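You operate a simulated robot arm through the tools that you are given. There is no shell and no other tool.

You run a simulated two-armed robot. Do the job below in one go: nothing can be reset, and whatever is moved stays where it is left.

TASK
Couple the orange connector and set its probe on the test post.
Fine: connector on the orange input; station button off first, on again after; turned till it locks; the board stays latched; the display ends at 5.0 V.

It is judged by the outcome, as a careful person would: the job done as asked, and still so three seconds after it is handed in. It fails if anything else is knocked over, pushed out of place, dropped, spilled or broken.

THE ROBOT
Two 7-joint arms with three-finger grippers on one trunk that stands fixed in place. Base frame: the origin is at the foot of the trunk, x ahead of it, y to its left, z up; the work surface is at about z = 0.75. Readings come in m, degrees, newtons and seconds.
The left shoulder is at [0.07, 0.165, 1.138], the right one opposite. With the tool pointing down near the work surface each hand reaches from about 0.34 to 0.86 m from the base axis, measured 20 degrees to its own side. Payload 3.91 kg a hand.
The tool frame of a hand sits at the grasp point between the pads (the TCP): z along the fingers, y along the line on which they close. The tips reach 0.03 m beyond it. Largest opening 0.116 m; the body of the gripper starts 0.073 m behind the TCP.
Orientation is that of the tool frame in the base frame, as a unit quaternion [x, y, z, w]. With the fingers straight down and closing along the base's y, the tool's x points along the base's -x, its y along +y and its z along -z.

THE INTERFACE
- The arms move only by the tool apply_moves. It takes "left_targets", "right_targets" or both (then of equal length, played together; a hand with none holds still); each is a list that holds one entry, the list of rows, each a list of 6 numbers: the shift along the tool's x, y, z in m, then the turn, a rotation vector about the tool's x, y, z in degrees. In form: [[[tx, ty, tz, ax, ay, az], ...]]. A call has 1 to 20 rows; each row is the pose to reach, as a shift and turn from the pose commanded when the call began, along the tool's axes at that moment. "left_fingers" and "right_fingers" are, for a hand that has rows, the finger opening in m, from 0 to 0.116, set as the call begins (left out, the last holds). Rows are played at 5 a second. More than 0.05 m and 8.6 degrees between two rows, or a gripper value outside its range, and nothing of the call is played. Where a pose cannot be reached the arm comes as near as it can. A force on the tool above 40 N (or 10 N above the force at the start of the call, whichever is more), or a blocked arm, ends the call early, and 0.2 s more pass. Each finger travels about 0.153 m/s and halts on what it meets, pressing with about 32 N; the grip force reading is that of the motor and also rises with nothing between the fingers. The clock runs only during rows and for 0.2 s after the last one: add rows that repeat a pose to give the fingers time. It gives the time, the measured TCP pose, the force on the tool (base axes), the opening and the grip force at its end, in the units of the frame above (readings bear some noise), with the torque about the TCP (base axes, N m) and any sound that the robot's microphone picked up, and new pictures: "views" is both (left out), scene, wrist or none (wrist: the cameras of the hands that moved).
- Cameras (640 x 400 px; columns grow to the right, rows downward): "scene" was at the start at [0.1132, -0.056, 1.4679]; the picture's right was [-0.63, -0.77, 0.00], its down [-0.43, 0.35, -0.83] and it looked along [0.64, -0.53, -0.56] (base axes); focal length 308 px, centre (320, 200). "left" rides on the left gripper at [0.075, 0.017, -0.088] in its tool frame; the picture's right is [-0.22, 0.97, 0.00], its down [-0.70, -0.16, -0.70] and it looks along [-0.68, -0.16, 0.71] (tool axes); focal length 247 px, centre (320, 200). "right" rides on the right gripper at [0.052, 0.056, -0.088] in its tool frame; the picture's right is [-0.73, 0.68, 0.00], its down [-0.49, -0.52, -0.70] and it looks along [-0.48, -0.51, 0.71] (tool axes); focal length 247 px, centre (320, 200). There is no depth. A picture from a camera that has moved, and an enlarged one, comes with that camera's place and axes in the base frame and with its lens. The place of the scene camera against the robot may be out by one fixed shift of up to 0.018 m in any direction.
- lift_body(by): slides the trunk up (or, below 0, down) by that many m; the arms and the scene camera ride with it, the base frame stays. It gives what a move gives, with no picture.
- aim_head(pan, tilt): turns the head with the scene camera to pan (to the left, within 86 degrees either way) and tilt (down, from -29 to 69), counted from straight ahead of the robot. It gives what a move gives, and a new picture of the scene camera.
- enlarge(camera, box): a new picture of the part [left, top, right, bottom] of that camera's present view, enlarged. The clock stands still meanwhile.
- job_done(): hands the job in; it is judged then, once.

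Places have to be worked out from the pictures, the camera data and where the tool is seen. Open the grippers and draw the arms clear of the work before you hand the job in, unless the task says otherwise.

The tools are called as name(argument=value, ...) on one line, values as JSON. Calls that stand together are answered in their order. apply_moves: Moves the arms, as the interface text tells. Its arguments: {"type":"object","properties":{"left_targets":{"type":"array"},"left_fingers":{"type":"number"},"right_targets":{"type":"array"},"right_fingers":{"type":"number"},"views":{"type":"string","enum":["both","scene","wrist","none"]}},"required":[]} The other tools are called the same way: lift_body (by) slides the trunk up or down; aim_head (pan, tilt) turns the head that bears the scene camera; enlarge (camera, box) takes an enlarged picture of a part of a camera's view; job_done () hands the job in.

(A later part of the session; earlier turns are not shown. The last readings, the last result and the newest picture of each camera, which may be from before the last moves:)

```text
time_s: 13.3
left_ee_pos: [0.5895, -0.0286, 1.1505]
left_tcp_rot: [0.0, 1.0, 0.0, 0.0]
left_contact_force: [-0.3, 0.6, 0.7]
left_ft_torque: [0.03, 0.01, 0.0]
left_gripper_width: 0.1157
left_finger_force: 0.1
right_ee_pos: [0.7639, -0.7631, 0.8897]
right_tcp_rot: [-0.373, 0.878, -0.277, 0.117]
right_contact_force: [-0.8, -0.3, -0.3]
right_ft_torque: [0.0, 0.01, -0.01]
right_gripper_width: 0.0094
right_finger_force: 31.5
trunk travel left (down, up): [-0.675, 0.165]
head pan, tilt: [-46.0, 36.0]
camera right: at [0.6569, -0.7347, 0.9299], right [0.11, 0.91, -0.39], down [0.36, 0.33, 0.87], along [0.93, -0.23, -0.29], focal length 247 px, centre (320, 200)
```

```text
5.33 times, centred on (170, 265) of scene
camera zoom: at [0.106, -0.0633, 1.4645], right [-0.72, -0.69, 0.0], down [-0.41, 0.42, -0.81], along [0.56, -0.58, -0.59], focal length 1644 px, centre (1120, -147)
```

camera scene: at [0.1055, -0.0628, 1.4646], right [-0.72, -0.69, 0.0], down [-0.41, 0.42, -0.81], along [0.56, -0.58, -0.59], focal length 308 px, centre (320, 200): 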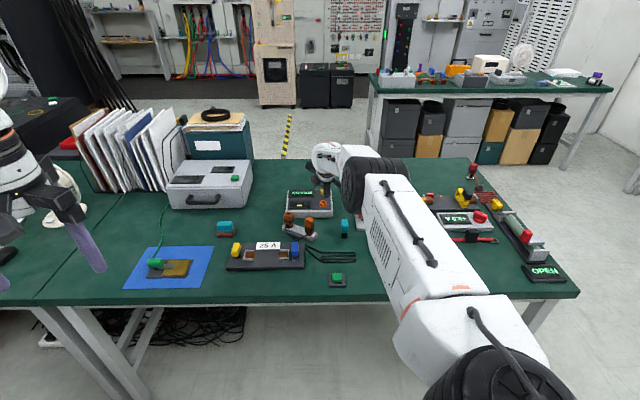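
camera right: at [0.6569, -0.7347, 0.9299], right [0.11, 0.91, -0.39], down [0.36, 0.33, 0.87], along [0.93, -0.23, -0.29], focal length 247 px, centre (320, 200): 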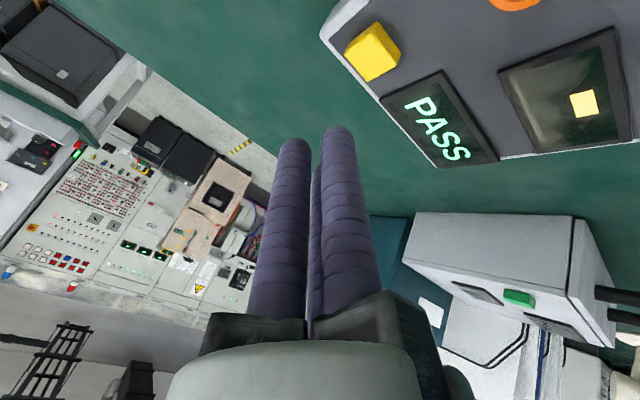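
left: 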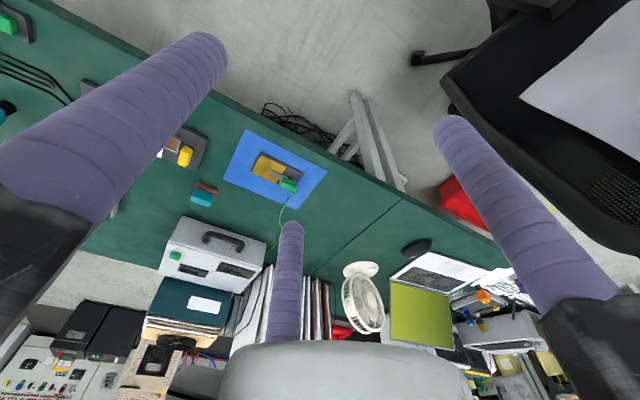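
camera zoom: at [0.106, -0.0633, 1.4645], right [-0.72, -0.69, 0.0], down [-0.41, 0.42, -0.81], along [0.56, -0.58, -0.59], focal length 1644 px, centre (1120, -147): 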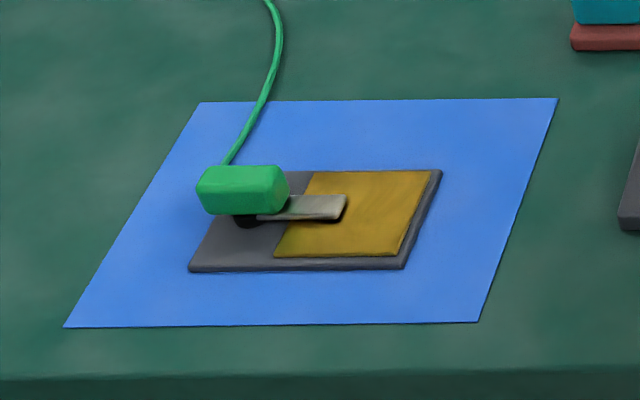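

The yellow button behaves like a test/start button (READY → PASS) with nothing going dark, so it isn't an on/off switch. The standalone green button near the table edge, at about (0.465, -0.504), is the likely station power button. I'll bring the right hand over it for a closer look before pressing anything else.

apply_moves(right_targets=[[[0, -0.023, -0.033, 0, 0, 0], [0, -0.046, -0.0655, 0, 0, 0], [0.0022, -0.0113, -0.0849, -7, 0, 0], [0.0044, 0.0234, -0.1044, -14, 0, 0], [0.0066, 0.058, -0.1238, -21, 0, 0], [0.0088, 0.0927, -0.1432, -28, 0, 0], [0.011, 0.1274, -0.1627, -35, 0, 0], [0.0132, 0.1621, -0.1821, -35, 0, 0], [0.0154, 0.1968, -0.2015, -35, 0, 0], [0.0176, 0.2314, -0.2209, -35, 0, 0], [0.0198, 0.2661, -0.2404, -35, 0, 0], [0.022, 0.3008, -0.2598, -35, 0, 0], [0.022, 0.3008, -0.2598, -35, 0, 0]]], right_fingers=0.0)

```text
time_s: 16.1
left_ee_pos: [0.5913, -0.0287, 1.1495]
left_tcp_rot: [0.001, 1.0, 0.0, 0.0]
left_contact_force: [0.2, 0.1, -1.2]
left_ft_torque: [0.03, 0.01, 0.0]
left_gripper_width: 0.1159
left_finger_force: 0.1
right_ee_pos: [0.4615, -0.503, 0.9277]
right_tcp_rot: [-0.391, 0.92, 0.0, 0.0]
right_contact_force: [-0.3, -0.4, 0.0]
right_ft_torque: [0.01, 0.04, 0.01]
right_gripper_width: 0.009
right_finger_force: 31.6
trunk travel left (down, up): [-0.675, 0.165]
head pan, tilt: [-46.0, 36.0]
camera scene: at [0.1062, -0.0636, 1.4644], right [-0.72, -0.69, 0.0], down [-0.41, 0.42, -0.81], along [0.56, -0.58, -0.59], focal length 308 px, centre (320, 200)
camera right: at [0.3853, -0.5018, 1.0159], right [0.02, 1.0, 0.0], down [0.71, -0.01, 0.7], along [0.7, -0.01, -0.71], focal length 247 px, centre (320, 200)
```

scene: 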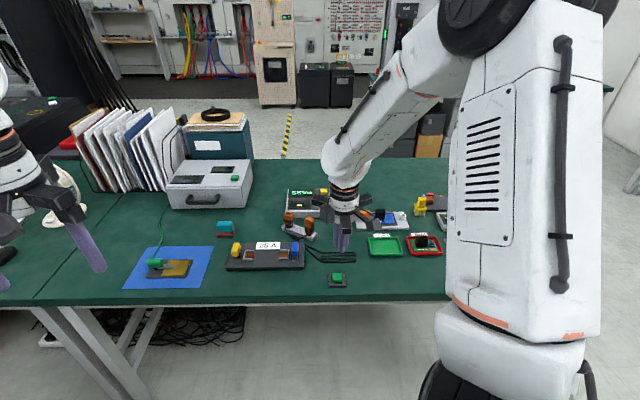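
right: 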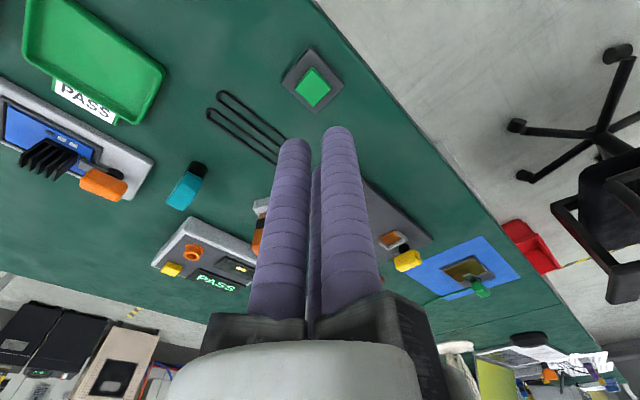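

The green button sits at about (0.470, -0.510). The station still shows PASS. I'll zoom in on both.

enlarge(camera="right", box=[270, 40, 360, 120])

enlarge(camera="right", box=[140, 200, 280, 300])

enlarge(camera="scene", box=[280, 175, 345, 245])

```text
5.00 times, centred on (315, 80) of right
camera zoom: at [0.3853, -0.5018, 1.0159], right [0.02, 1.0, 0.0], down [0.71, -0.01, 0.7], along [0.7, -0.01, -0.71], focal length 1235 px, centre (345, 800)
```

zoom: 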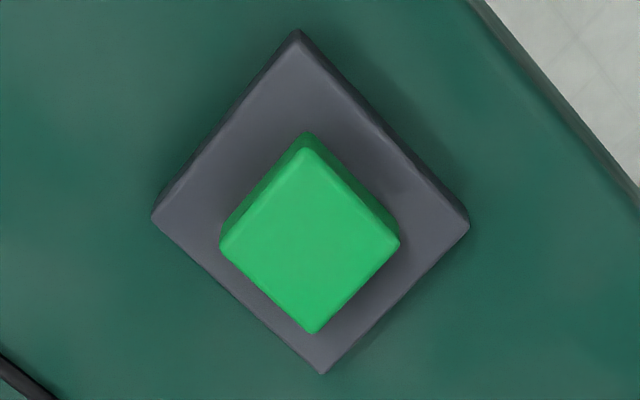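

```text
4.00 times, centred on (210, 250) of right
camera zoom: at [0.3853, -0.5018, 1.0159], right [0.02, 1.0, 0.0], down [0.71, -0.01, 0.7], along [0.7, -0.01, -0.71], focal length 988 px, centre (760, 0)
```

zoom: 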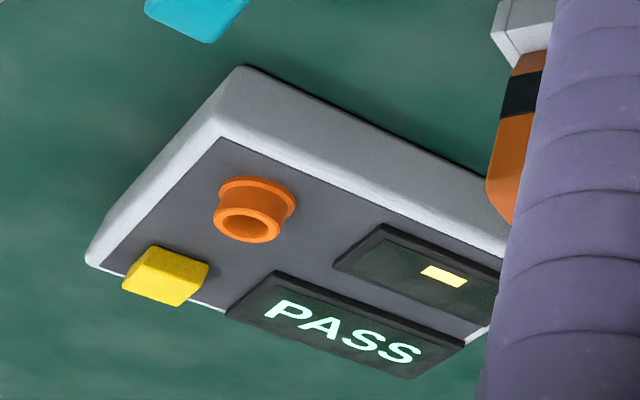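

```text
5.71 times, centred on (312, 210) of scene
camera zoom: at [0.1062, -0.0636, 1.4644], right [-0.72, -0.69, 0.0], down [-0.41, 0.42, -0.81], along [0.56, -0.58, -0.59], focal length 1761 px, centre (363, 143)
```

zoom: 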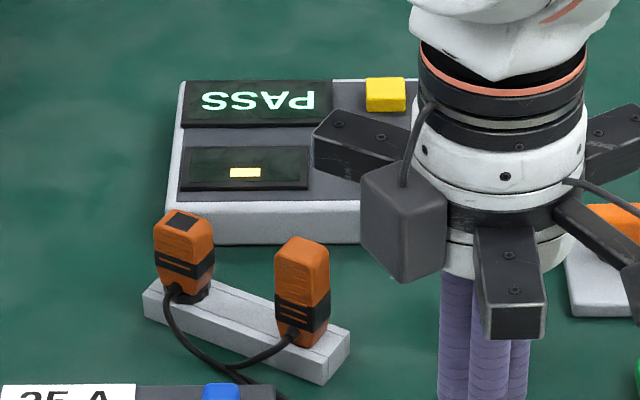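

I'll lower the closed fingertips to just above the green button, then press in small steps and watch the station displays.

apply_moves(right_targets=[[[-0.0009, -0.0096, 0.03, 0, 0, 0], [-0.0009, -0.0096, 0.06, 0, 0, 0], [-0.0009, -0.0096, 0.085, 0, 0, 0], [-0.0009, -0.0096, 0.1, 0, 0, 0], [-0.0009, -0.0096, 0.106, 0, 0, 0], [-0.0009, -0.0096, 0.11, 0, 0, 0]]], right_fingers=0.0)

```text
time_s: 17.5
left_ee_pos: [0.5891, -0.0276, 1.1491]
left_tcp_rot: [-0.001, 1.0, 0.0, -0.001]
left_contact_force: [0.3, -0.3, -0.4]
left_ft_torque: [0.01, 0.03, 0.0]
left_gripper_width: 0.1159
left_finger_force: 0.1
right_ee_pos: [0.47, -0.5095, 0.8161]
right_tcp_rot: [-0.391, 0.921, 0.0, 0.0]
right_contact_force: [0.2, 0.1, -0.8]
right_ft_torque: [-0.03, 0.03, -0.02]
right_gripper_width: 0.0089
right_finger_force: 31.7
trunk travel left (down, up): [-0.675, 0.165]
head pan, tilt: [-46.0, 36.0]
camera scene: at [0.1057, -0.0629, 1.4645], right [-0.72, -0.69, 0.0], down [-0.41, 0.42, -0.81], along [0.56, -0.58, -0.59], focal length 308 px, centre (320, 200)
camera right: at [0.3936, -0.5092, 0.9053], right [0.02, 1.0, 0.0], down [0.71, -0.01, 0.7], along [0.7, -0.01, -0.71], focal length 247 px, centre (320, 200)
```

scene: 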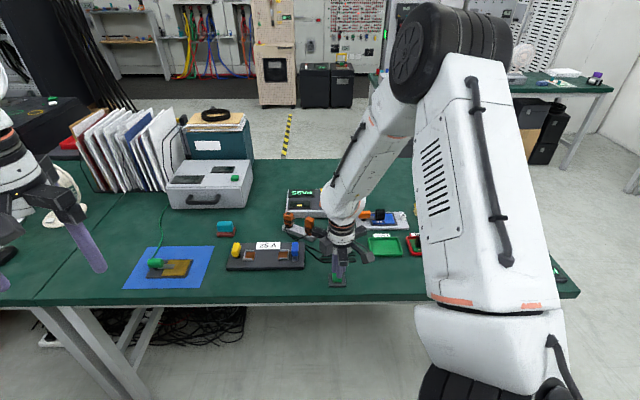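
right: 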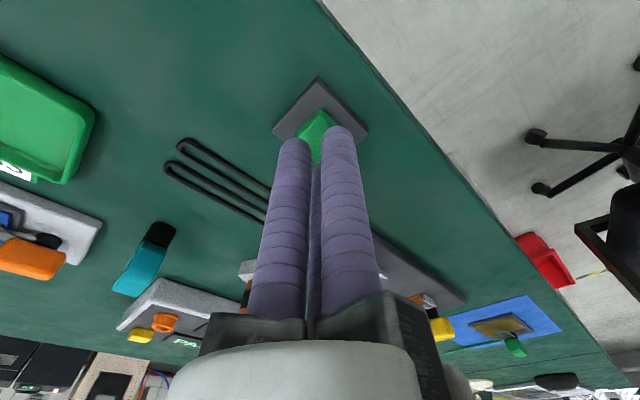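

The base centre checks out at (0.471, -0.510), right under the fingers, with no contact yet. I'll keep pressing down in small steps.

apply_moves(right_targets=[[[0, 0, 0.003, 0, 0, 0], [0, 0, 0.006, 0, 0, 0], [0, 0, 0.009, 0, 0, 0], [0, 0, 0.012, 0, 0, 0]]], right_fingers=0.0, views="wrist")

enlarge(camera="scene", box=[280, 175, 345, 300])

```text
time_s: 18.5
left_ee_pos: [0.5897, -0.0275, 1.1506]
left_tcp_rot: [-0.001, 1.0, -0.001, 0.0]
left_contact_force: [-0.8, -0.3, 0.1]
left_ft_torque: [-0.02, 0.05, 0.01]
left_gripper_width: 0.1159
left_finger_force: 0.0
right_ee_pos: [0.4684, -0.5096, 0.804]
right_tcp_rot: [-0.391, 0.921, 0.0, 0.0]
right_contact_force: [0.0, -0.2, 0.0]
right_ft_torque: [0.02, -0.01, -0.01]
right_gripper_width: 0.009
right_finger_force: 31.4
trunk travel left (down, up): [-0.675, 0.165]
head pan, tilt: [-46.0, 36.0]
camera right: at [0.3923, -0.509, 0.8932], right [0.02, 1.0, 0.0], down [0.71, -0.01, 0.7], along [0.7, -0.01, -0.71], focal length 247 px, centre (320, 200)
```

right: 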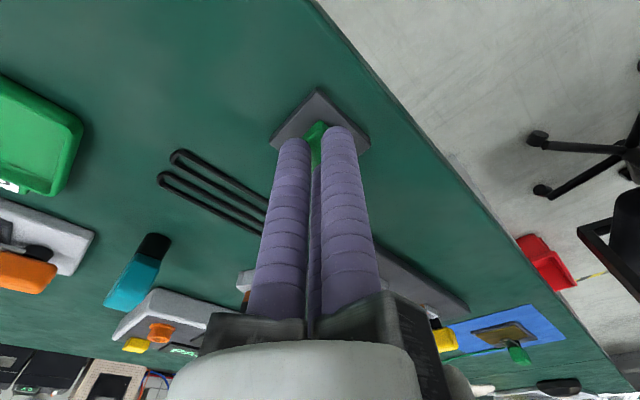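

```text
3.20 times, centred on (312, 238) of scene
camera zoom: at [0.1056, -0.0628, 1.4645], right [-0.72, -0.69, 0.0], down [-0.41, 0.42, -0.81], along [0.56, -0.58, -0.59], focal length 986 px, centre (344, 80)
```

zoom: 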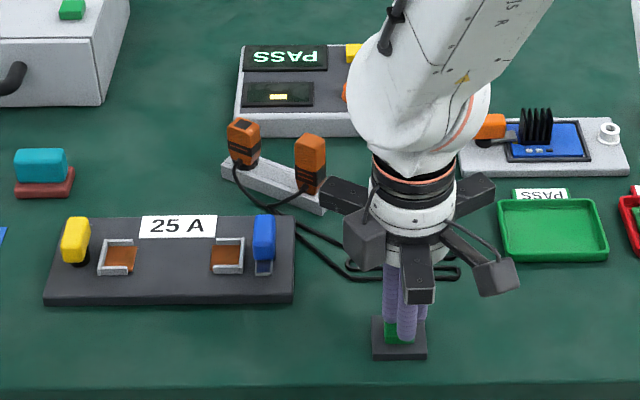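

Still no contact with the tips at z about 0.774. I'll continue down slowly.

apply_moves(right_targets=[[[0, 0, 0.002, 0, 0, 0], [0, 0, 0.004, 0, 0, 0], [0, 0, 0.006, 0, 0, 0], [0, 0, 0.008, 0, 0, 0]]], right_fingers=0.0, views="wrist")

enlarge(camera="scene", box=[280, 175, 345, 300])

```text
time_s: 19.5
left_ee_pos: [0.5903, -0.0268, 1.1501]
left_tcp_rot: [-0.001, 1.0, 0.0, 0.001]
left_contact_force: [-0.1, 0.3, 0.5]
left_ft_torque: [0.02, -0.02, -0.01]
left_gripper_width: 0.1162
left_finger_force: 0.1
right_ee_pos: [0.4699, -0.5102, 0.7983]
right_tcp_rot: [-0.391, 0.92, -0.001, 0.001]
right_contact_force: [0.3, 1.0, 5.0]
right_ft_torque: [-0.01, -0.04, 0.01]
right_gripper_width: 0.0089
right_finger_force: 32.6
trunk travel left (down, up): [-0.675, 0.165]
head pan, tilt: [-46.0, 36.0]
heard: click
camera right: at [0.3924, -0.5093, 0.8862], right [0.02, 1.0, 0.0], down [0.71, -0.01, 0.7], along [0.7, -0.01, -0.71], focal length 247 px, centre (320, 200)
```

right: 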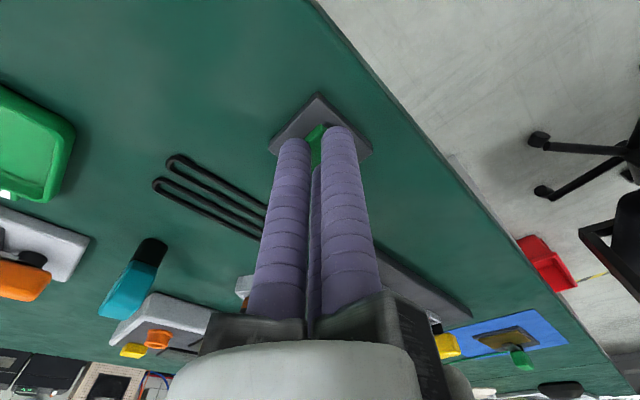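

```text
3.20 times, centred on (312, 238) of scene
camera zoom: at [0.1049, -0.0621, 1.4647], right [-0.72, -0.69, 0.0], down [-0.41, 0.42, -0.81], along [0.56, -0.58, -0.59], focal length 986 px, centre (344, 80)
```

zoom: 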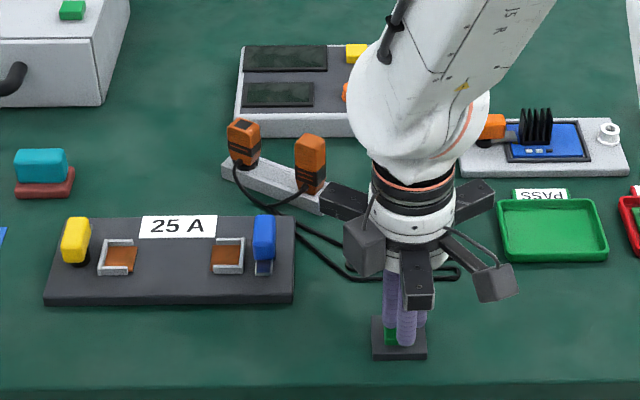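

That was the station power button: with 5 N and a click, both station displays went dark, so the station is now off. I'll lift away and move over the rack for a close view of the connector.

apply_moves(right_targets=[[[0, 0, -0.02, 0, 0, 0], [0, 0, -0.05, 0, 0, 0], [0, 0, -0.09, 0, 0, 0], [0, 0, -0.13, 0, 0, 0], [-0.016, -0.03, -0.15, 0, 0, 0], [-0.032, -0.06, -0.15, 0, 0, 0], [-0.048, -0.09, -0.15, 0, 0, 0], [-0.064, -0.12, -0.15, 0, 0, 0], [-0.08, -0.15, -0.145, 0, 0, 0], [-0.096, -0.18, -0.14, 0, 0, 0], [-0.1125, -0.211, -0.132, 0, 0, 0], [-0.1125, -0.211, -0.132, 0, 0, 0]]], right_fingers=0.0, views="scene")

apply_moves(right_targets=[[[0, 0, 0, 0, 0, 0], [0, 0, 0, 0, 0, 0], [0, 0, 0, 0, 0, 0]]], right_fingers=0.116, views="wrist")

enlarge(camera="scene", box=[275, 170, 375, 300])

```text
time_s: 22.1
left_ee_pos: [0.5885, -0.0276, 1.1508]
left_tcp_rot: [0.0, 1.0, 0.0, 0.002]
left_contact_force: [-0.2, -0.8, 0.0]
left_ft_torque: [-0.02, 0.0, 0.0]
left_gripper_width: 0.1158
left_finger_force: 0.2
right_ee_pos: [0.6984, -0.5758, 0.9306]
right_tcp_rot: [-0.391, 0.92, 0.0, 0.0]
right_contact_force: [-0.6, 0.2, -0.2]
right_ft_torque: [0.0, 0.02, -0.01]
right_gripper_width: 0.0093
right_finger_force: 32.2
trunk travel left (down, up): [-0.675, 0.165]
head pan, tilt: [-46.0, 36.0]
camera scene: at [0.1041, -0.0623, 1.4647], right [-0.72, -0.69, 0.0], down [-0.41, 0.42, -0.81], along [0.56, -0.58, -0.59], focal length 308 px, centre (320, 200)
```

scene: 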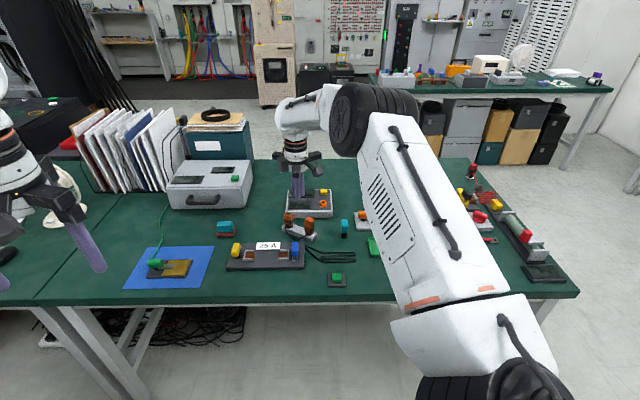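

```text
time_s: 22.9
left_ee_pos: [0.59, -0.0273, 1.1491]
left_tcp_rot: [-0.001, 1.0, 0.0, 0.0]
left_contact_force: [-0.1, 0.2, 1.1]
left_ft_torque: [0.01, -0.01, 0.01]
left_gripper_width: 0.1161
left_finger_force: 0.2
right_ee_pos: [0.698, -0.5754, 0.9308]
right_tcp_rot: [-0.391, 0.92, -0.001, -0.001]
right_contact_force: [-0.1, -0.6, -0.3]
right_ft_torque: [0.01, -0.01, -0.03]
right_gripper_width: 0.1159
right_finger_force: 0.1
trunk travel left (down, up): [-0.675, 0.165]
head pan, tilt: [-46.0, 36.0]
camera right: at [0.6228, -0.575, 1.0186], right [0.02, 1.0, 0.0], down [0.71, -0.01, 0.7], along [0.7, -0.01, -0.71], focal length 247 px, centre (320, 200)
```

right: 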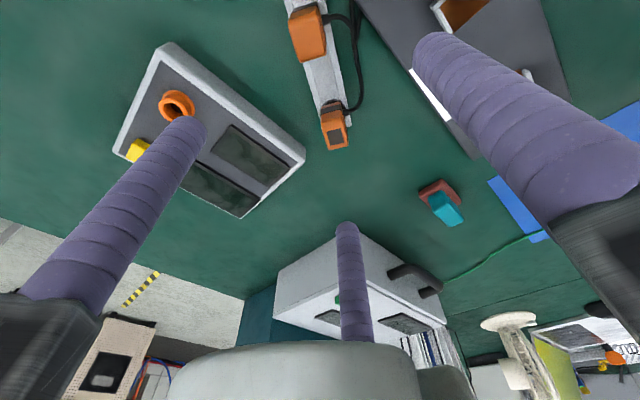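

```text
3.08 times, centred on (325, 235) of scene
camera zoom: at [0.1058, -0.0628, 1.4645], right [-0.72, -0.69, 0.0], down [-0.41, 0.42, -0.81], along [0.56, -0.58, -0.59], focal length 948 px, centre (305, 92)
```

zoom: 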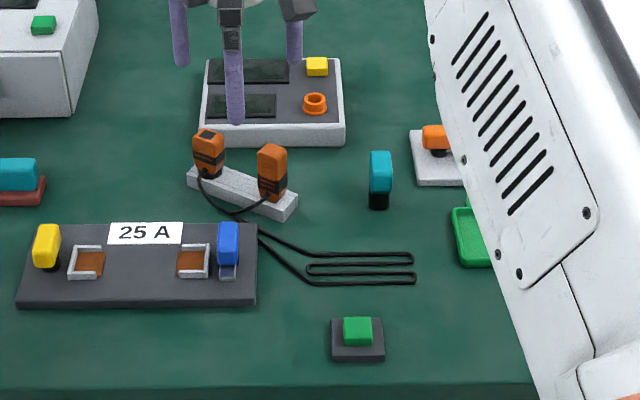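

I'll enlarge the wrist view of the rack and connector to fix their exact positions.

enlarge(camera="right", box=[260, 0, 420, 160])

enlarge(camera="right", box=[300, 80, 380, 160])

```text
2.50 times, centred on (340, 80) of right
camera zoom: at [0.6228, -0.575, 1.0186], right [0.02, 1.0, 0.0], down [0.71, -0.01, 0.7], along [0.7, -0.01, -0.71], focal length 617 px, centre (270, 500)
```

zoom: 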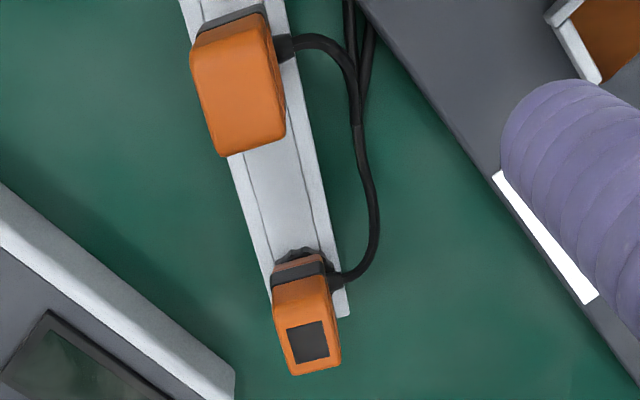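

```text
5.00 times, centred on (340, 120) of right
camera zoom: at [0.6228, -0.575, 1.0186], right [0.02, 1.0, 0.0], down [0.71, -0.01, 0.7], along [0.7, -0.01, -0.71], focal length 1235 px, centre (220, 600)
```

zoom: 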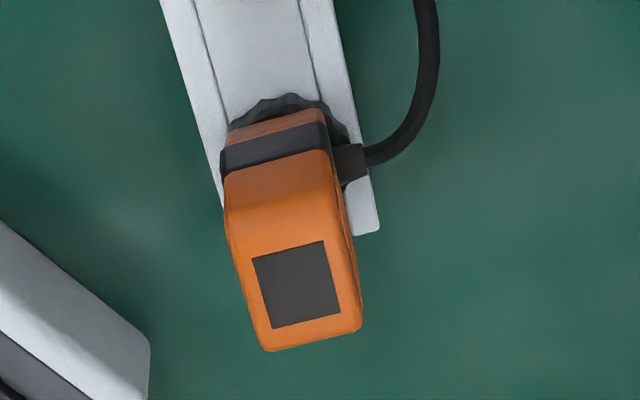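

The connector's top centre triangulates to (0.733, -0.563, 0.829) with its faces at about 15 degrees yaw. A slight lean will be needed at the socket. I'll test reach in the air above the socket with a 15 degree lean toward azimuth 15 degrees before grasping.

apply_moves(right_targets=[[[0.0165, -0.022, 0.006, 2.5, -4.33, 0], [0.033, -0.044, 0.012, 5, -8.66, 0], [0.05, -0.066, 0.018, 7.5, -13, 0], [0.066, -0.088, 0.024, 7.5, -13, 0], [0.0827, -0.1102, 0.03, 7.5, -13, 0], [0.0827, -0.1102, 0.03, 7.5, -13, 0]]], right_fingers=0.116, views="wrist")

```text
time_s: 24.3
left_ee_pos: [0.5874, -0.0278, 1.1495]
left_tcp_rot: [0.001, 1.0, 0.0, 0.0]
left_contact_force: [-0.8, -0.7, -0.2]
left_ft_torque: [-0.03, -0.02, 0.04]
left_gripper_width: 0.1159
left_finger_force: 0.0
right_ee_pos: [0.7127, -0.7101, 0.8981]
right_tcp_rot: [-0.388, 0.912, -0.017, 0.131]
right_contact_force: [0.3, 0.1, 0.3]
right_ft_torque: [0.02, -0.01, 0.0]
right_gripper_width: 0.1162
right_finger_force: 0.0
right hand out of reach, approached as far as the arm can: row 5, 6
trunk travel left (down, up): [-0.675, 0.165]
head pan, tilt: [-46.0, 36.0]
camera right: at [0.617, -0.7159, 0.9652], right [0.01, 1.0, 0.08], down [0.52, -0.07, 0.85], along [0.86, 0.03, -0.52], focal length 247 px, centre (320, 200)
```

right: 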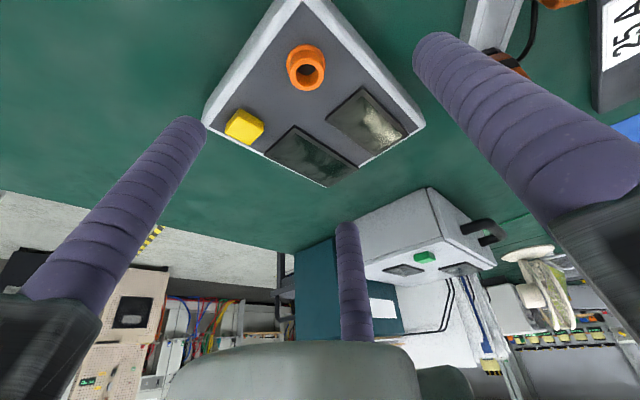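

I'm only about 7 mm short at a 15 degree lean. I'll increase the lean to 20 degrees at the same hover and recheck, then check that the hand can turn clockwise about the socket axis.

apply_moves(right_targets=[[[0.001, -0.001, 0.014, 1.25, -2.17, 0], [0.002, -0.0022, 0.0288, 2.5, -4.33, 0], [0.002, -0.0022, 0.0288, 2.5, -4.33, 0]]], right_fingers=0.06, views="wrist")

enlarge(camera="right", box=[240, 30, 400, 130])

```text
time_s: 25.1
left_ee_pos: [0.5891, -0.027, 1.1489]
left_tcp_rot: [-0.001, 1.0, 0.0, 0.002]
left_contact_force: [0.7, 0.5, -0.4]
left_ft_torque: [0.02, 0.0, 0.03]
left_gripper_width: 0.1159
left_finger_force: 0.0
right_ee_pos: [0.7219, -0.7094, 0.8713]
right_tcp_rot: [-0.385, 0.906, -0.022, 0.173]
right_contact_force: [0.2, -0.1, 0.5]
right_ft_torque: [-0.03, 0.02, -0.01]
right_gripper_width: 0.06
right_finger_force: 0.1
trunk travel left (down, up): [-0.675, 0.165]
head pan, tilt: [-46.0, 36.0]
camera right: at [0.6207, -0.7162, 0.9293], right [0.0, 0.99, 0.1], down [0.44, -0.09, 0.89], along [0.9, 0.04, -0.44], focal length 247 px, centre (320, 200)
```

right: 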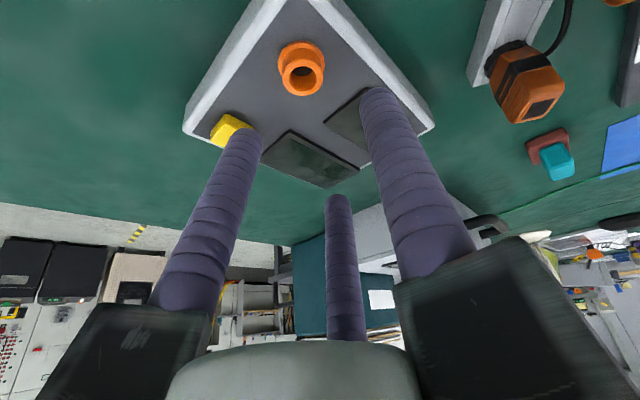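

```text
4.00 times, centred on (320, 80) of right
camera zoom: at [0.6207, -0.7162, 0.9293], right [0.0, 0.99, 0.1], down [0.44, -0.09, 0.89], along [0.9, 0.04, -0.44], focal length 988 px, centre (320, 680)
```

zoom: 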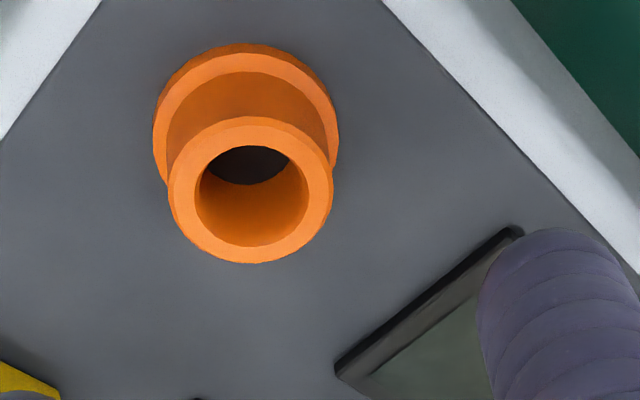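

Reached at a 20 degree lean. The socket has no visible slots: ring outside diameter about 24 mm, bore about 16.5 mm, centre about (0.7195, -0.712). Now I'll test a clockwise turn about the vertical through the TCP, still in free air.

apply_moves(right_targets=[[[0, 0, 0, 2.37, 1.37, 7.52], [0, 0, 0, 4.74, 2.74, 15.04], [0, 0, 0, 7.11, 4.1, 22.55], [0, 0, 0, 9.48, 5.47, 30.07], [0, 0, 0, 11.85, 6.84, 37.59], [0, 0, 0, 14.22, 8.21, 45.11], [0, 0, 0, 16.59, 9.58, 52.62], [0, 0, 0, 18.96, 10.94, 60.14], [0, 0, 0, 21.33, 12.31, 67.66], [0, 0, 0, 23.7, 13.68, 75.18], [0, 0, 0, 26.07, 15.05, 82.69], [0, 0, 0, 26.07, 15.05, 82.69]]], right_fingers=0.06, views="both")

```text
time_s: 27.7
left_ee_pos: [0.5894, -0.0275, 1.1487]
left_tcp_rot: [0.0, 1.0, 0.0, 0.001]
left_contact_force: [-0.1, 0.4, -0.4]
left_ft_torque: [0.0, 0.0, 0.01]
left_gripper_width: 0.116
left_finger_force: 0.1
right_ee_pos: [0.721, -0.7101, 0.8705]
right_tcp_rot: [0.353, 0.92, -0.135, 0.109]
right_contact_force: [-0.6, 0.4, -0.1]
right_ft_torque: [-0.04, -0.02, -0.01]
right_gripper_width: 0.0599
right_finger_force: 0.2
trunk travel left (down, up): [-0.675, 0.165]
head pan, tilt: [-46.0, 36.0]
camera scene: at [0.1052, -0.0627, 1.4646], right [-0.72, -0.69, 0.0], down [-0.41, 0.42, -0.81], along [0.56, -0.58, -0.59], focal length 308 px, centre (320, 200)
camera right: at [0.7129, -0.6092, 0.929], right [0.99, 0.03, 0.1], down [-0.08, -0.45, 0.89], along [0.07, -0.89, -0.44], focal length 247 px, centre (320, 200)
```

scene: 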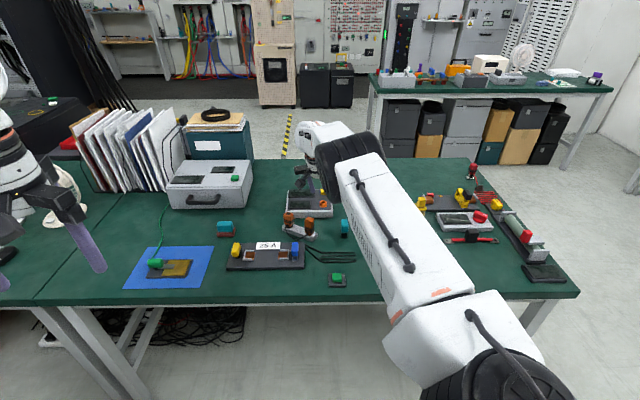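
right: 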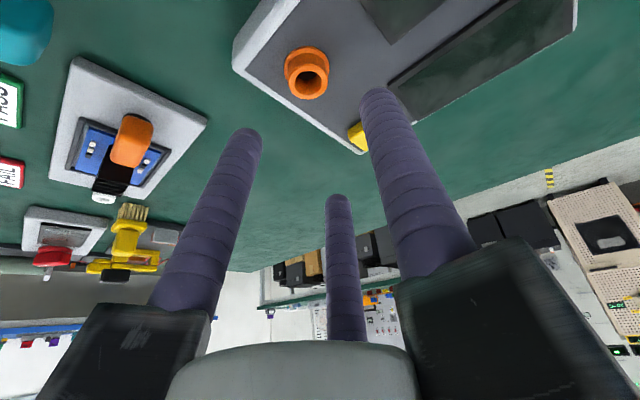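

An 88 degree clockwise turn at the socket is fully reachable. Now I'll go back, undo the turn, and hover over the connector at TCP (0.7335, -0.563, 0.91) with the fingers half open.

apply_moves(right_targets=[[[-0.006, -0.0034, -0.0188, -2.37, -1.37, -7.52], [-0.0119, -0.0068, -0.0376, -4.74, -2.74, -15.04], [-0.0037, 0.0046, -0.0423, -7.11, -4.1, -22.55], [0.0045, 0.0159, -0.0469, -9.48, -5.47, -30.07], [0.0126, 0.0273, -0.0516, -11.85, -6.84, -37.59], [0.0208, 0.0387, -0.0562, -14.22, -8.21, -45.11], [0.029, 0.0501, -0.0609, -16.59, -9.58, -52.62], [0.0372, 0.0614, -0.0655, -18.96, -10.94, -60.14], [0.0454, 0.0728, -0.0702, -21.33, -12.31, -67.66], [0.0535, 0.0842, -0.0748, -23.7, -13.68, -75.18], [0.0617, 0.0955, -0.0795, -25.77, -14.88, -81.75], [0.0699, 0.1069, -0.0841, -25.77, -14.88, -81.75], [0.0699, 0.1069, -0.0841, -25.77, -14.88, -81.75]]], right_fingers=0.065, views="both")

enlarge(camera="right", box=[220, 20, 420, 180])

enlarge(camera="scene", box=[265, 150, 345, 250])

```text
time_s: 30.5
left_ee_pos: [0.5908, -0.0271, 1.1498]
left_tcp_rot: [0.0, 1.0, 0.0, 0.0]
left_contact_force: [-1.6, -0.2, 0.0]
left_ft_torque: [0.04, 0.04, -0.03]
left_gripper_width: 0.1159
left_finger_force: 0.0
right_ee_pos: [0.7323, -0.5616, 0.9107]
right_tcp_rot: [-0.377, 0.91, -0.022, 0.172]
right_contact_force: [0.0, -0.6, 0.0]
right_ft_torque: [0.0, -0.02, 0.02]
right_gripper_width: 0.0649
right_finger_force: 0.1
trunk travel left (down, up): [-0.675, 0.165]
head pan, tilt: [-46.0, 36.0]
camera scene: at [0.1054, -0.0633, 1.4645], right [-0.72, -0.69, 0.0], down [-0.41, 0.42, -0.81], along [0.56, -0.58, -0.59], focal length 308 px, centre (320, 200)
camera right: at [0.6323, -0.5675, 0.968], right [0.02, 0.99, 0.1], down [0.44, -0.1, 0.89], along [0.9, 0.03, -0.44], focal length 247 px, centre (320, 200)
```

scene: 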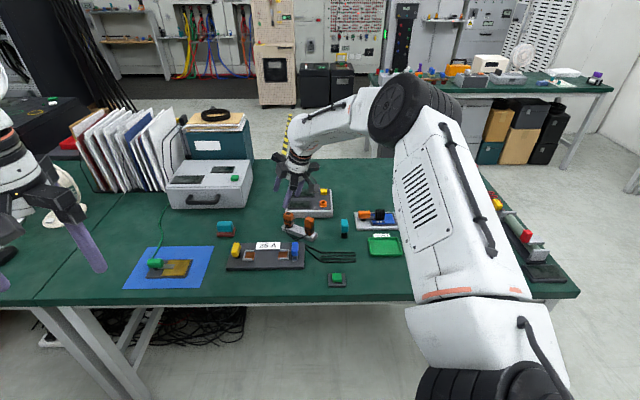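
right: 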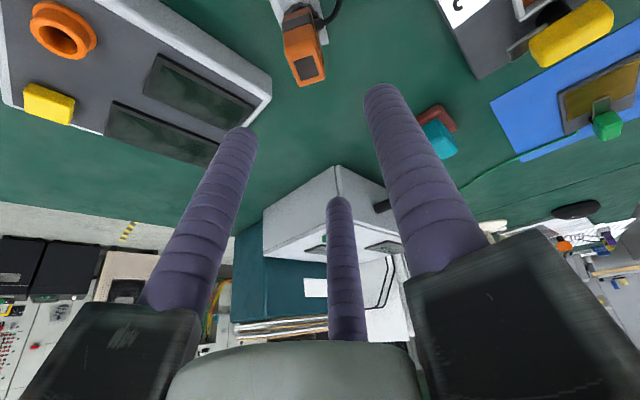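

```text
2.50 times, centred on (320, 100) of right
camera zoom: at [0.6323, -0.5675, 0.968], right [0.02, 0.99, 0.1], down [0.44, -0.1, 0.89], along [0.9, 0.03, -0.44], focal length 617 px, centre (320, 450)
```

zoom: 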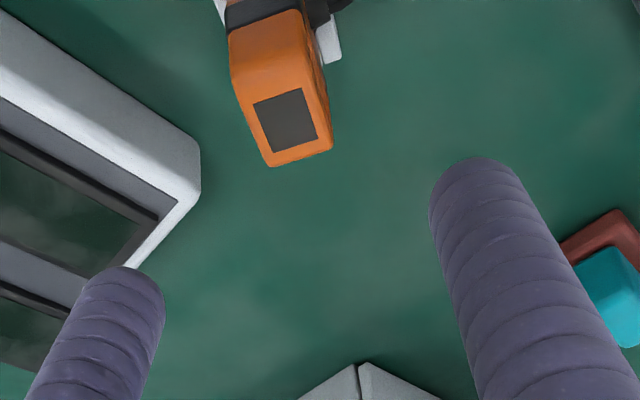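

```text
4.00 times, centred on (305, 200) of scene
camera zoom: at [0.1054, -0.0633, 1.4645], right [-0.72, -0.69, 0.0], down [-0.41, 0.42, -0.81], along [0.56, -0.58, -0.59], focal length 1233 px, centre (380, 200)
```

zoom: 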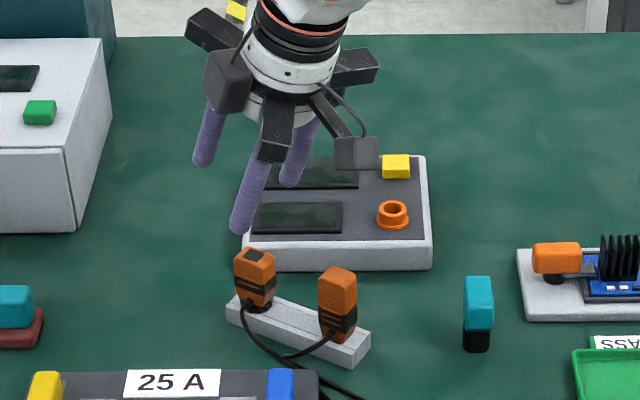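

The connector's top is at about (0.7325, -0.563, 0.829), directly under the tool. I'll descend straight down so the handle top ends level with the TCP, fingers still open.

apply_moves(right_targets=[[[0.0064, 0.0025, 0.0188, 0, 0, 0], [0.0123, 0.0058, 0.0376, 0, 0, 0], [0.0168, 0.0084, 0.0517, 0, 0, 0], [0.0198, 0.0101, 0.0611, 0, 0, 0], [0.0222, 0.0114, 0.0686, 0, 0, 0], [0.0245, 0.0125, 0.0752, 0, 0, 0], [0.0245, 0.0125, 0.0752, 0, 0, 0]]], right_fingers=0.065, views="both")

enlarge(camera="scene", box=[265, 170, 345, 250])

enlarge(camera="right", box=[220, 60, 420, 220])

```text
time_s: 32.1
left_ee_pos: [0.5898, -0.0269, 1.1487]
left_tcp_rot: [-0.001, 1.0, 0.001, 0.0]
left_contact_force: [-0.4, -0.1, 0.5]
left_ft_torque: [-0.01, 0.02, -0.03]
left_gripper_width: 0.1159
left_finger_force: 0.0
right_ee_pos: [0.7343, -0.564, 0.832]
right_tcp_rot: [-0.377, 0.91, -0.024, 0.172]
right_contact_force: [0.0, 0.0, 0.2]
right_ft_torque: [0.02, -0.01, 0.0]
right_gripper_width: 0.0649
right_finger_force: 0.1
trunk travel left (down, up): [-0.675, 0.165]
head pan, tilt: [-46.0, 36.0]
camera scene: at [0.1054, -0.0626, 1.4646], right [-0.72, -0.69, 0.0], down [-0.41, 0.42, -0.81], along [0.56, -0.58, -0.59], focal length 308 px, centre (320, 200)
camera right: at [0.6334, -0.569, 0.8895], right [0.02, 0.99, 0.1], down [0.44, -0.1, 0.89], along [0.9, 0.03, -0.44], focal length 247 px, centre (320, 200)
```

scene: 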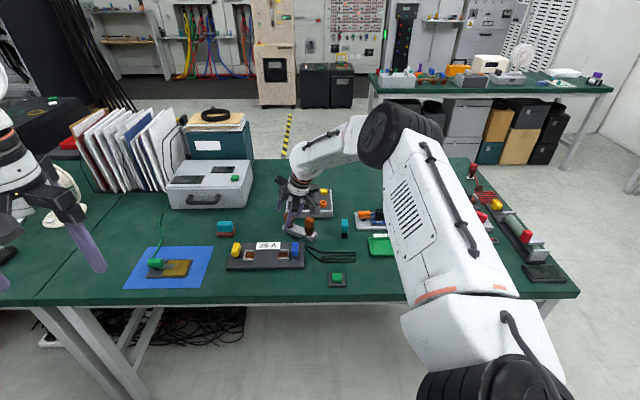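
right: 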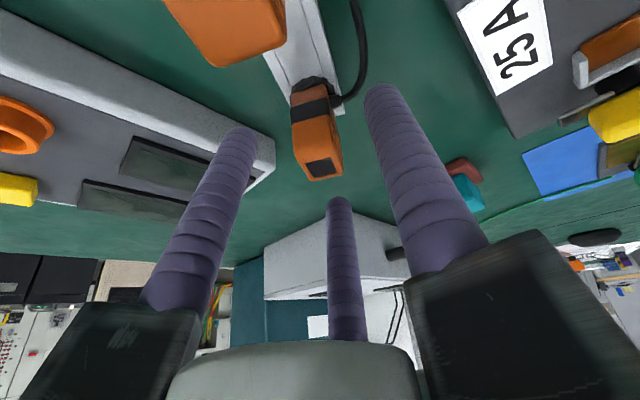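

```text
5.00 times, centred on (305, 210) of scene
camera zoom: at [0.1054, -0.0626, 1.4646], right [-0.72, -0.69, 0.0], down [-0.41, 0.42, -0.81], along [0.56, -0.58, -0.59], focal length 1541 px, centre (395, 150)
```

zoom: 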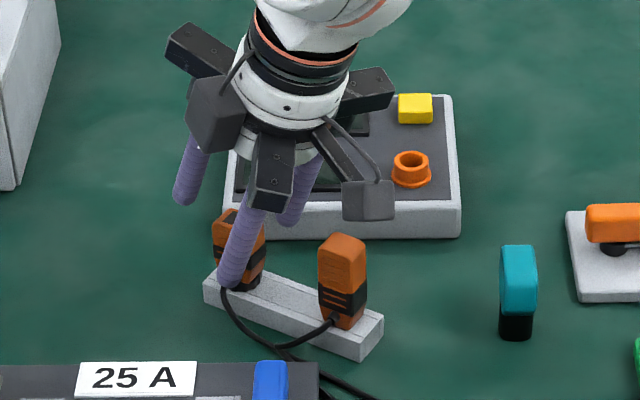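

```text
2.50 times, centred on (320, 140) of right
camera zoom: at [0.6334, -0.569, 0.8895], right [0.02, 0.99, 0.1], down [0.44, -0.1, 0.89], along [0.9, 0.03, -0.44], focal length 617 px, centre (320, 350)
```

zoom: 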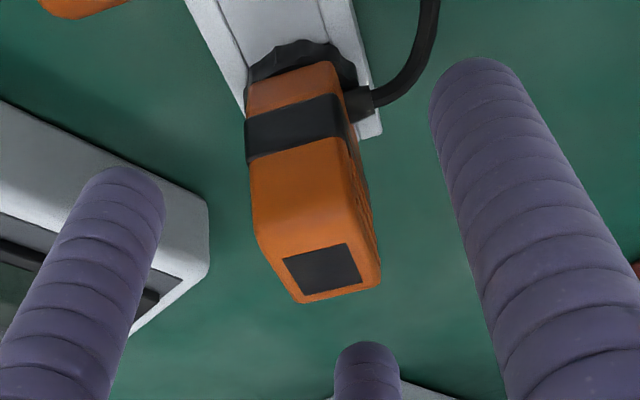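

Comparing the wrist views alone, the connector's top is at (0.738, -0.563, 0.820), so the scene camera is off by about 1 cm, and the socket top is at about (0.7213, -0.713, 0.797). I'll correct the TCP by a few millimetres and then close on the handle.

apply_moves(right_targets=[[[-0.0005, -0.0007, 0.0042, 0, 0, 0], [-0.001, -0.0014, 0.0085, 0, 0, 0], [-0.001, -0.0014, 0.0085, 0, 0, 0]]], right_fingers=0.065, views="wrist")

enlarge(camera="right", box=[220, 60, 420, 220])

```text
time_s: 32.9
left_ee_pos: [0.5905, -0.0278, 1.1504]
left_tcp_rot: [0.001, 1.0, 0.0, 0.001]
left_contact_force: [-0.2, -0.1, 0.1]
left_ft_torque: [-0.03, -0.01, 0.0]
left_gripper_width: 0.116
left_finger_force: 0.1
right_ee_pos: [0.7393, -0.563, 0.8236]
right_tcp_rot: [-0.377, 0.91, -0.023, 0.172]
right_contact_force: [1.2, -0.7, 0.8]
right_ft_torque: [0.0, -0.01, 0.01]
right_gripper_width: 0.065
right_finger_force: 0.1
trunk travel left (down, up): [-0.675, 0.165]
head pan, tilt: [-46.0, 36.0]
camera right: at [0.6386, -0.5677, 0.8815], right [0.02, 0.99, 0.1], down [0.44, -0.1, 0.89], along [0.9, 0.03, -0.44], focal length 247 px, centre (320, 200)
```

right: 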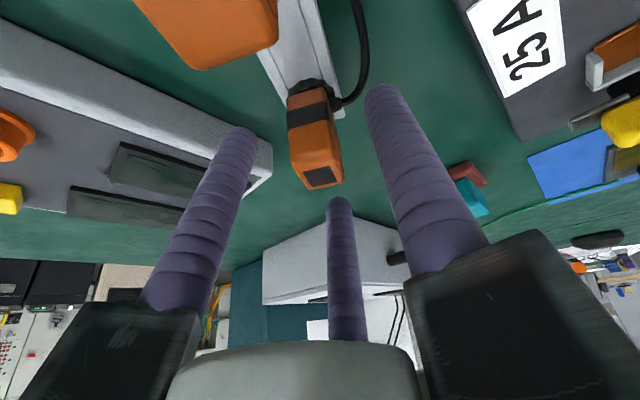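

```text
2.50 times, centred on (320, 140) of right
camera zoom: at [0.6386, -0.5677, 0.8815], right [0.02, 0.99, 0.1], down [0.44, -0.1, 0.89], along [0.9, 0.03, -0.44], focal length 617 px, centre (320, 350)
```

zoom: 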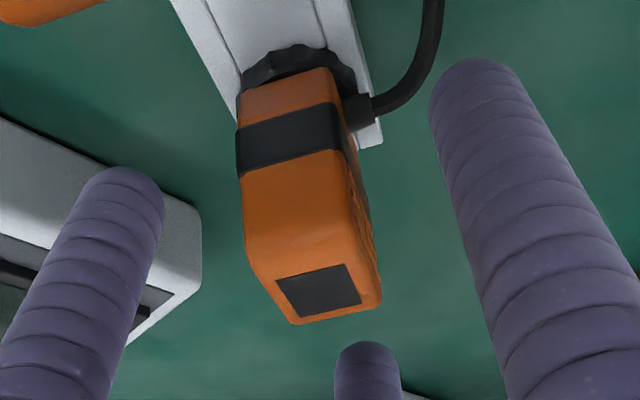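

The handle is centred between the fingers. I'll close the gripper and hold to let it settle.

apply_moves(right_targets=[[[0, 0, 0, 0, 0, 0], [0, 0, 0, 0, 0, 0], [0, 0, 0, 0, 0, 0], [0, 0, 0, 0, 0, 0]]], right_fingers=0.0, views="both")

enlarge(camera="right", box=[220, 60, 420, 220])

enlarge(camera="scene", box=[265, 170, 345, 250])

```text
time_s: 33.9
left_ee_pos: [0.5897, -0.0275, 1.15]
left_tcp_rot: [-0.001, 1.0, 0.0, 0.0]
left_contact_force: [-0.4, -0.7, -0.7]
left_ft_torque: [0.0, 0.0, -0.01]
left_gripper_width: 0.116
left_finger_force: 0.0
right_ee_pos: [0.7396, -0.5631, 0.8233]
right_tcp_rot: [-0.377, 0.91, -0.023, 0.172]
right_contact_force: [-0.8, -0.1, 0.3]
right_ft_torque: [0.01, -0.01, 0.01]
right_gripper_width: 0.0238
right_finger_force: 32.2
trunk travel left (down, up): [-0.675, 0.165]
head pan, tilt: [-46.0, 36.0]
camera scene: at [0.1055, -0.0628, 1.4646], right [-0.72, -0.69, 0.0], down [-0.41, 0.42, -0.81], along [0.56, -0.58, -0.59], focal length 308 px, centre (320, 200)
camera right: at [0.6387, -0.5678, 0.8815], right [0.02, 0.99, 0.1], down [0.44, -0.1, 0.89], along [0.9, 0.03, -0.44], focal length 247 px, centre (320, 200)
```

scene: 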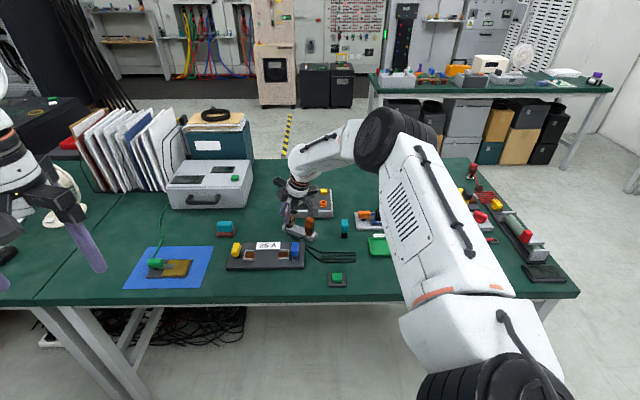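
right: 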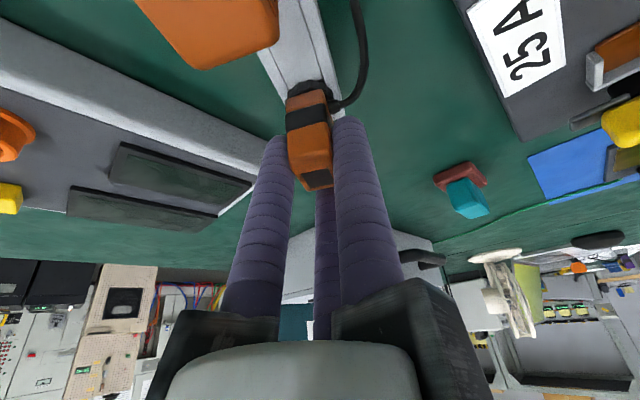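

```text
2.50 times, centred on (320, 140) of right
camera zoom: at [0.6387, -0.5678, 0.8815], right [0.02, 0.99, 0.1], down [0.44, -0.1, 0.89], along [0.9, 0.03, -0.44], focal length 617 px, centre (320, 350)
```

zoom: 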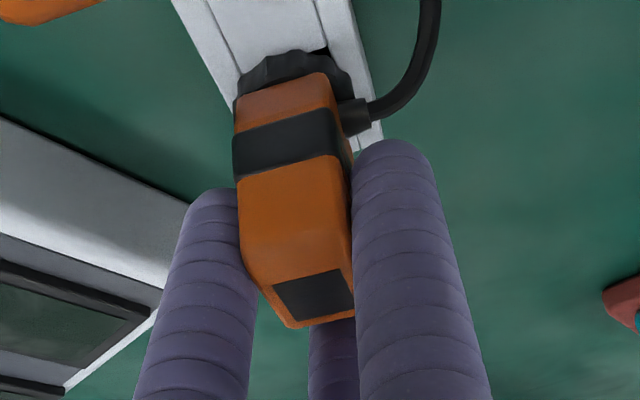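

```text
5.00 times, centred on (305, 210) of scene
camera zoom: at [0.1055, -0.0628, 1.4646], right [-0.72, -0.69, 0.0], down [-0.41, 0.42, -0.81], along [0.56, -0.58, -0.59], focal length 1541 px, centre (395, 150)
```

zoom: 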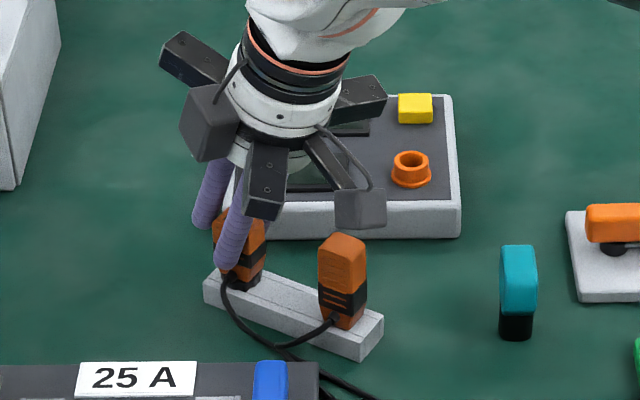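

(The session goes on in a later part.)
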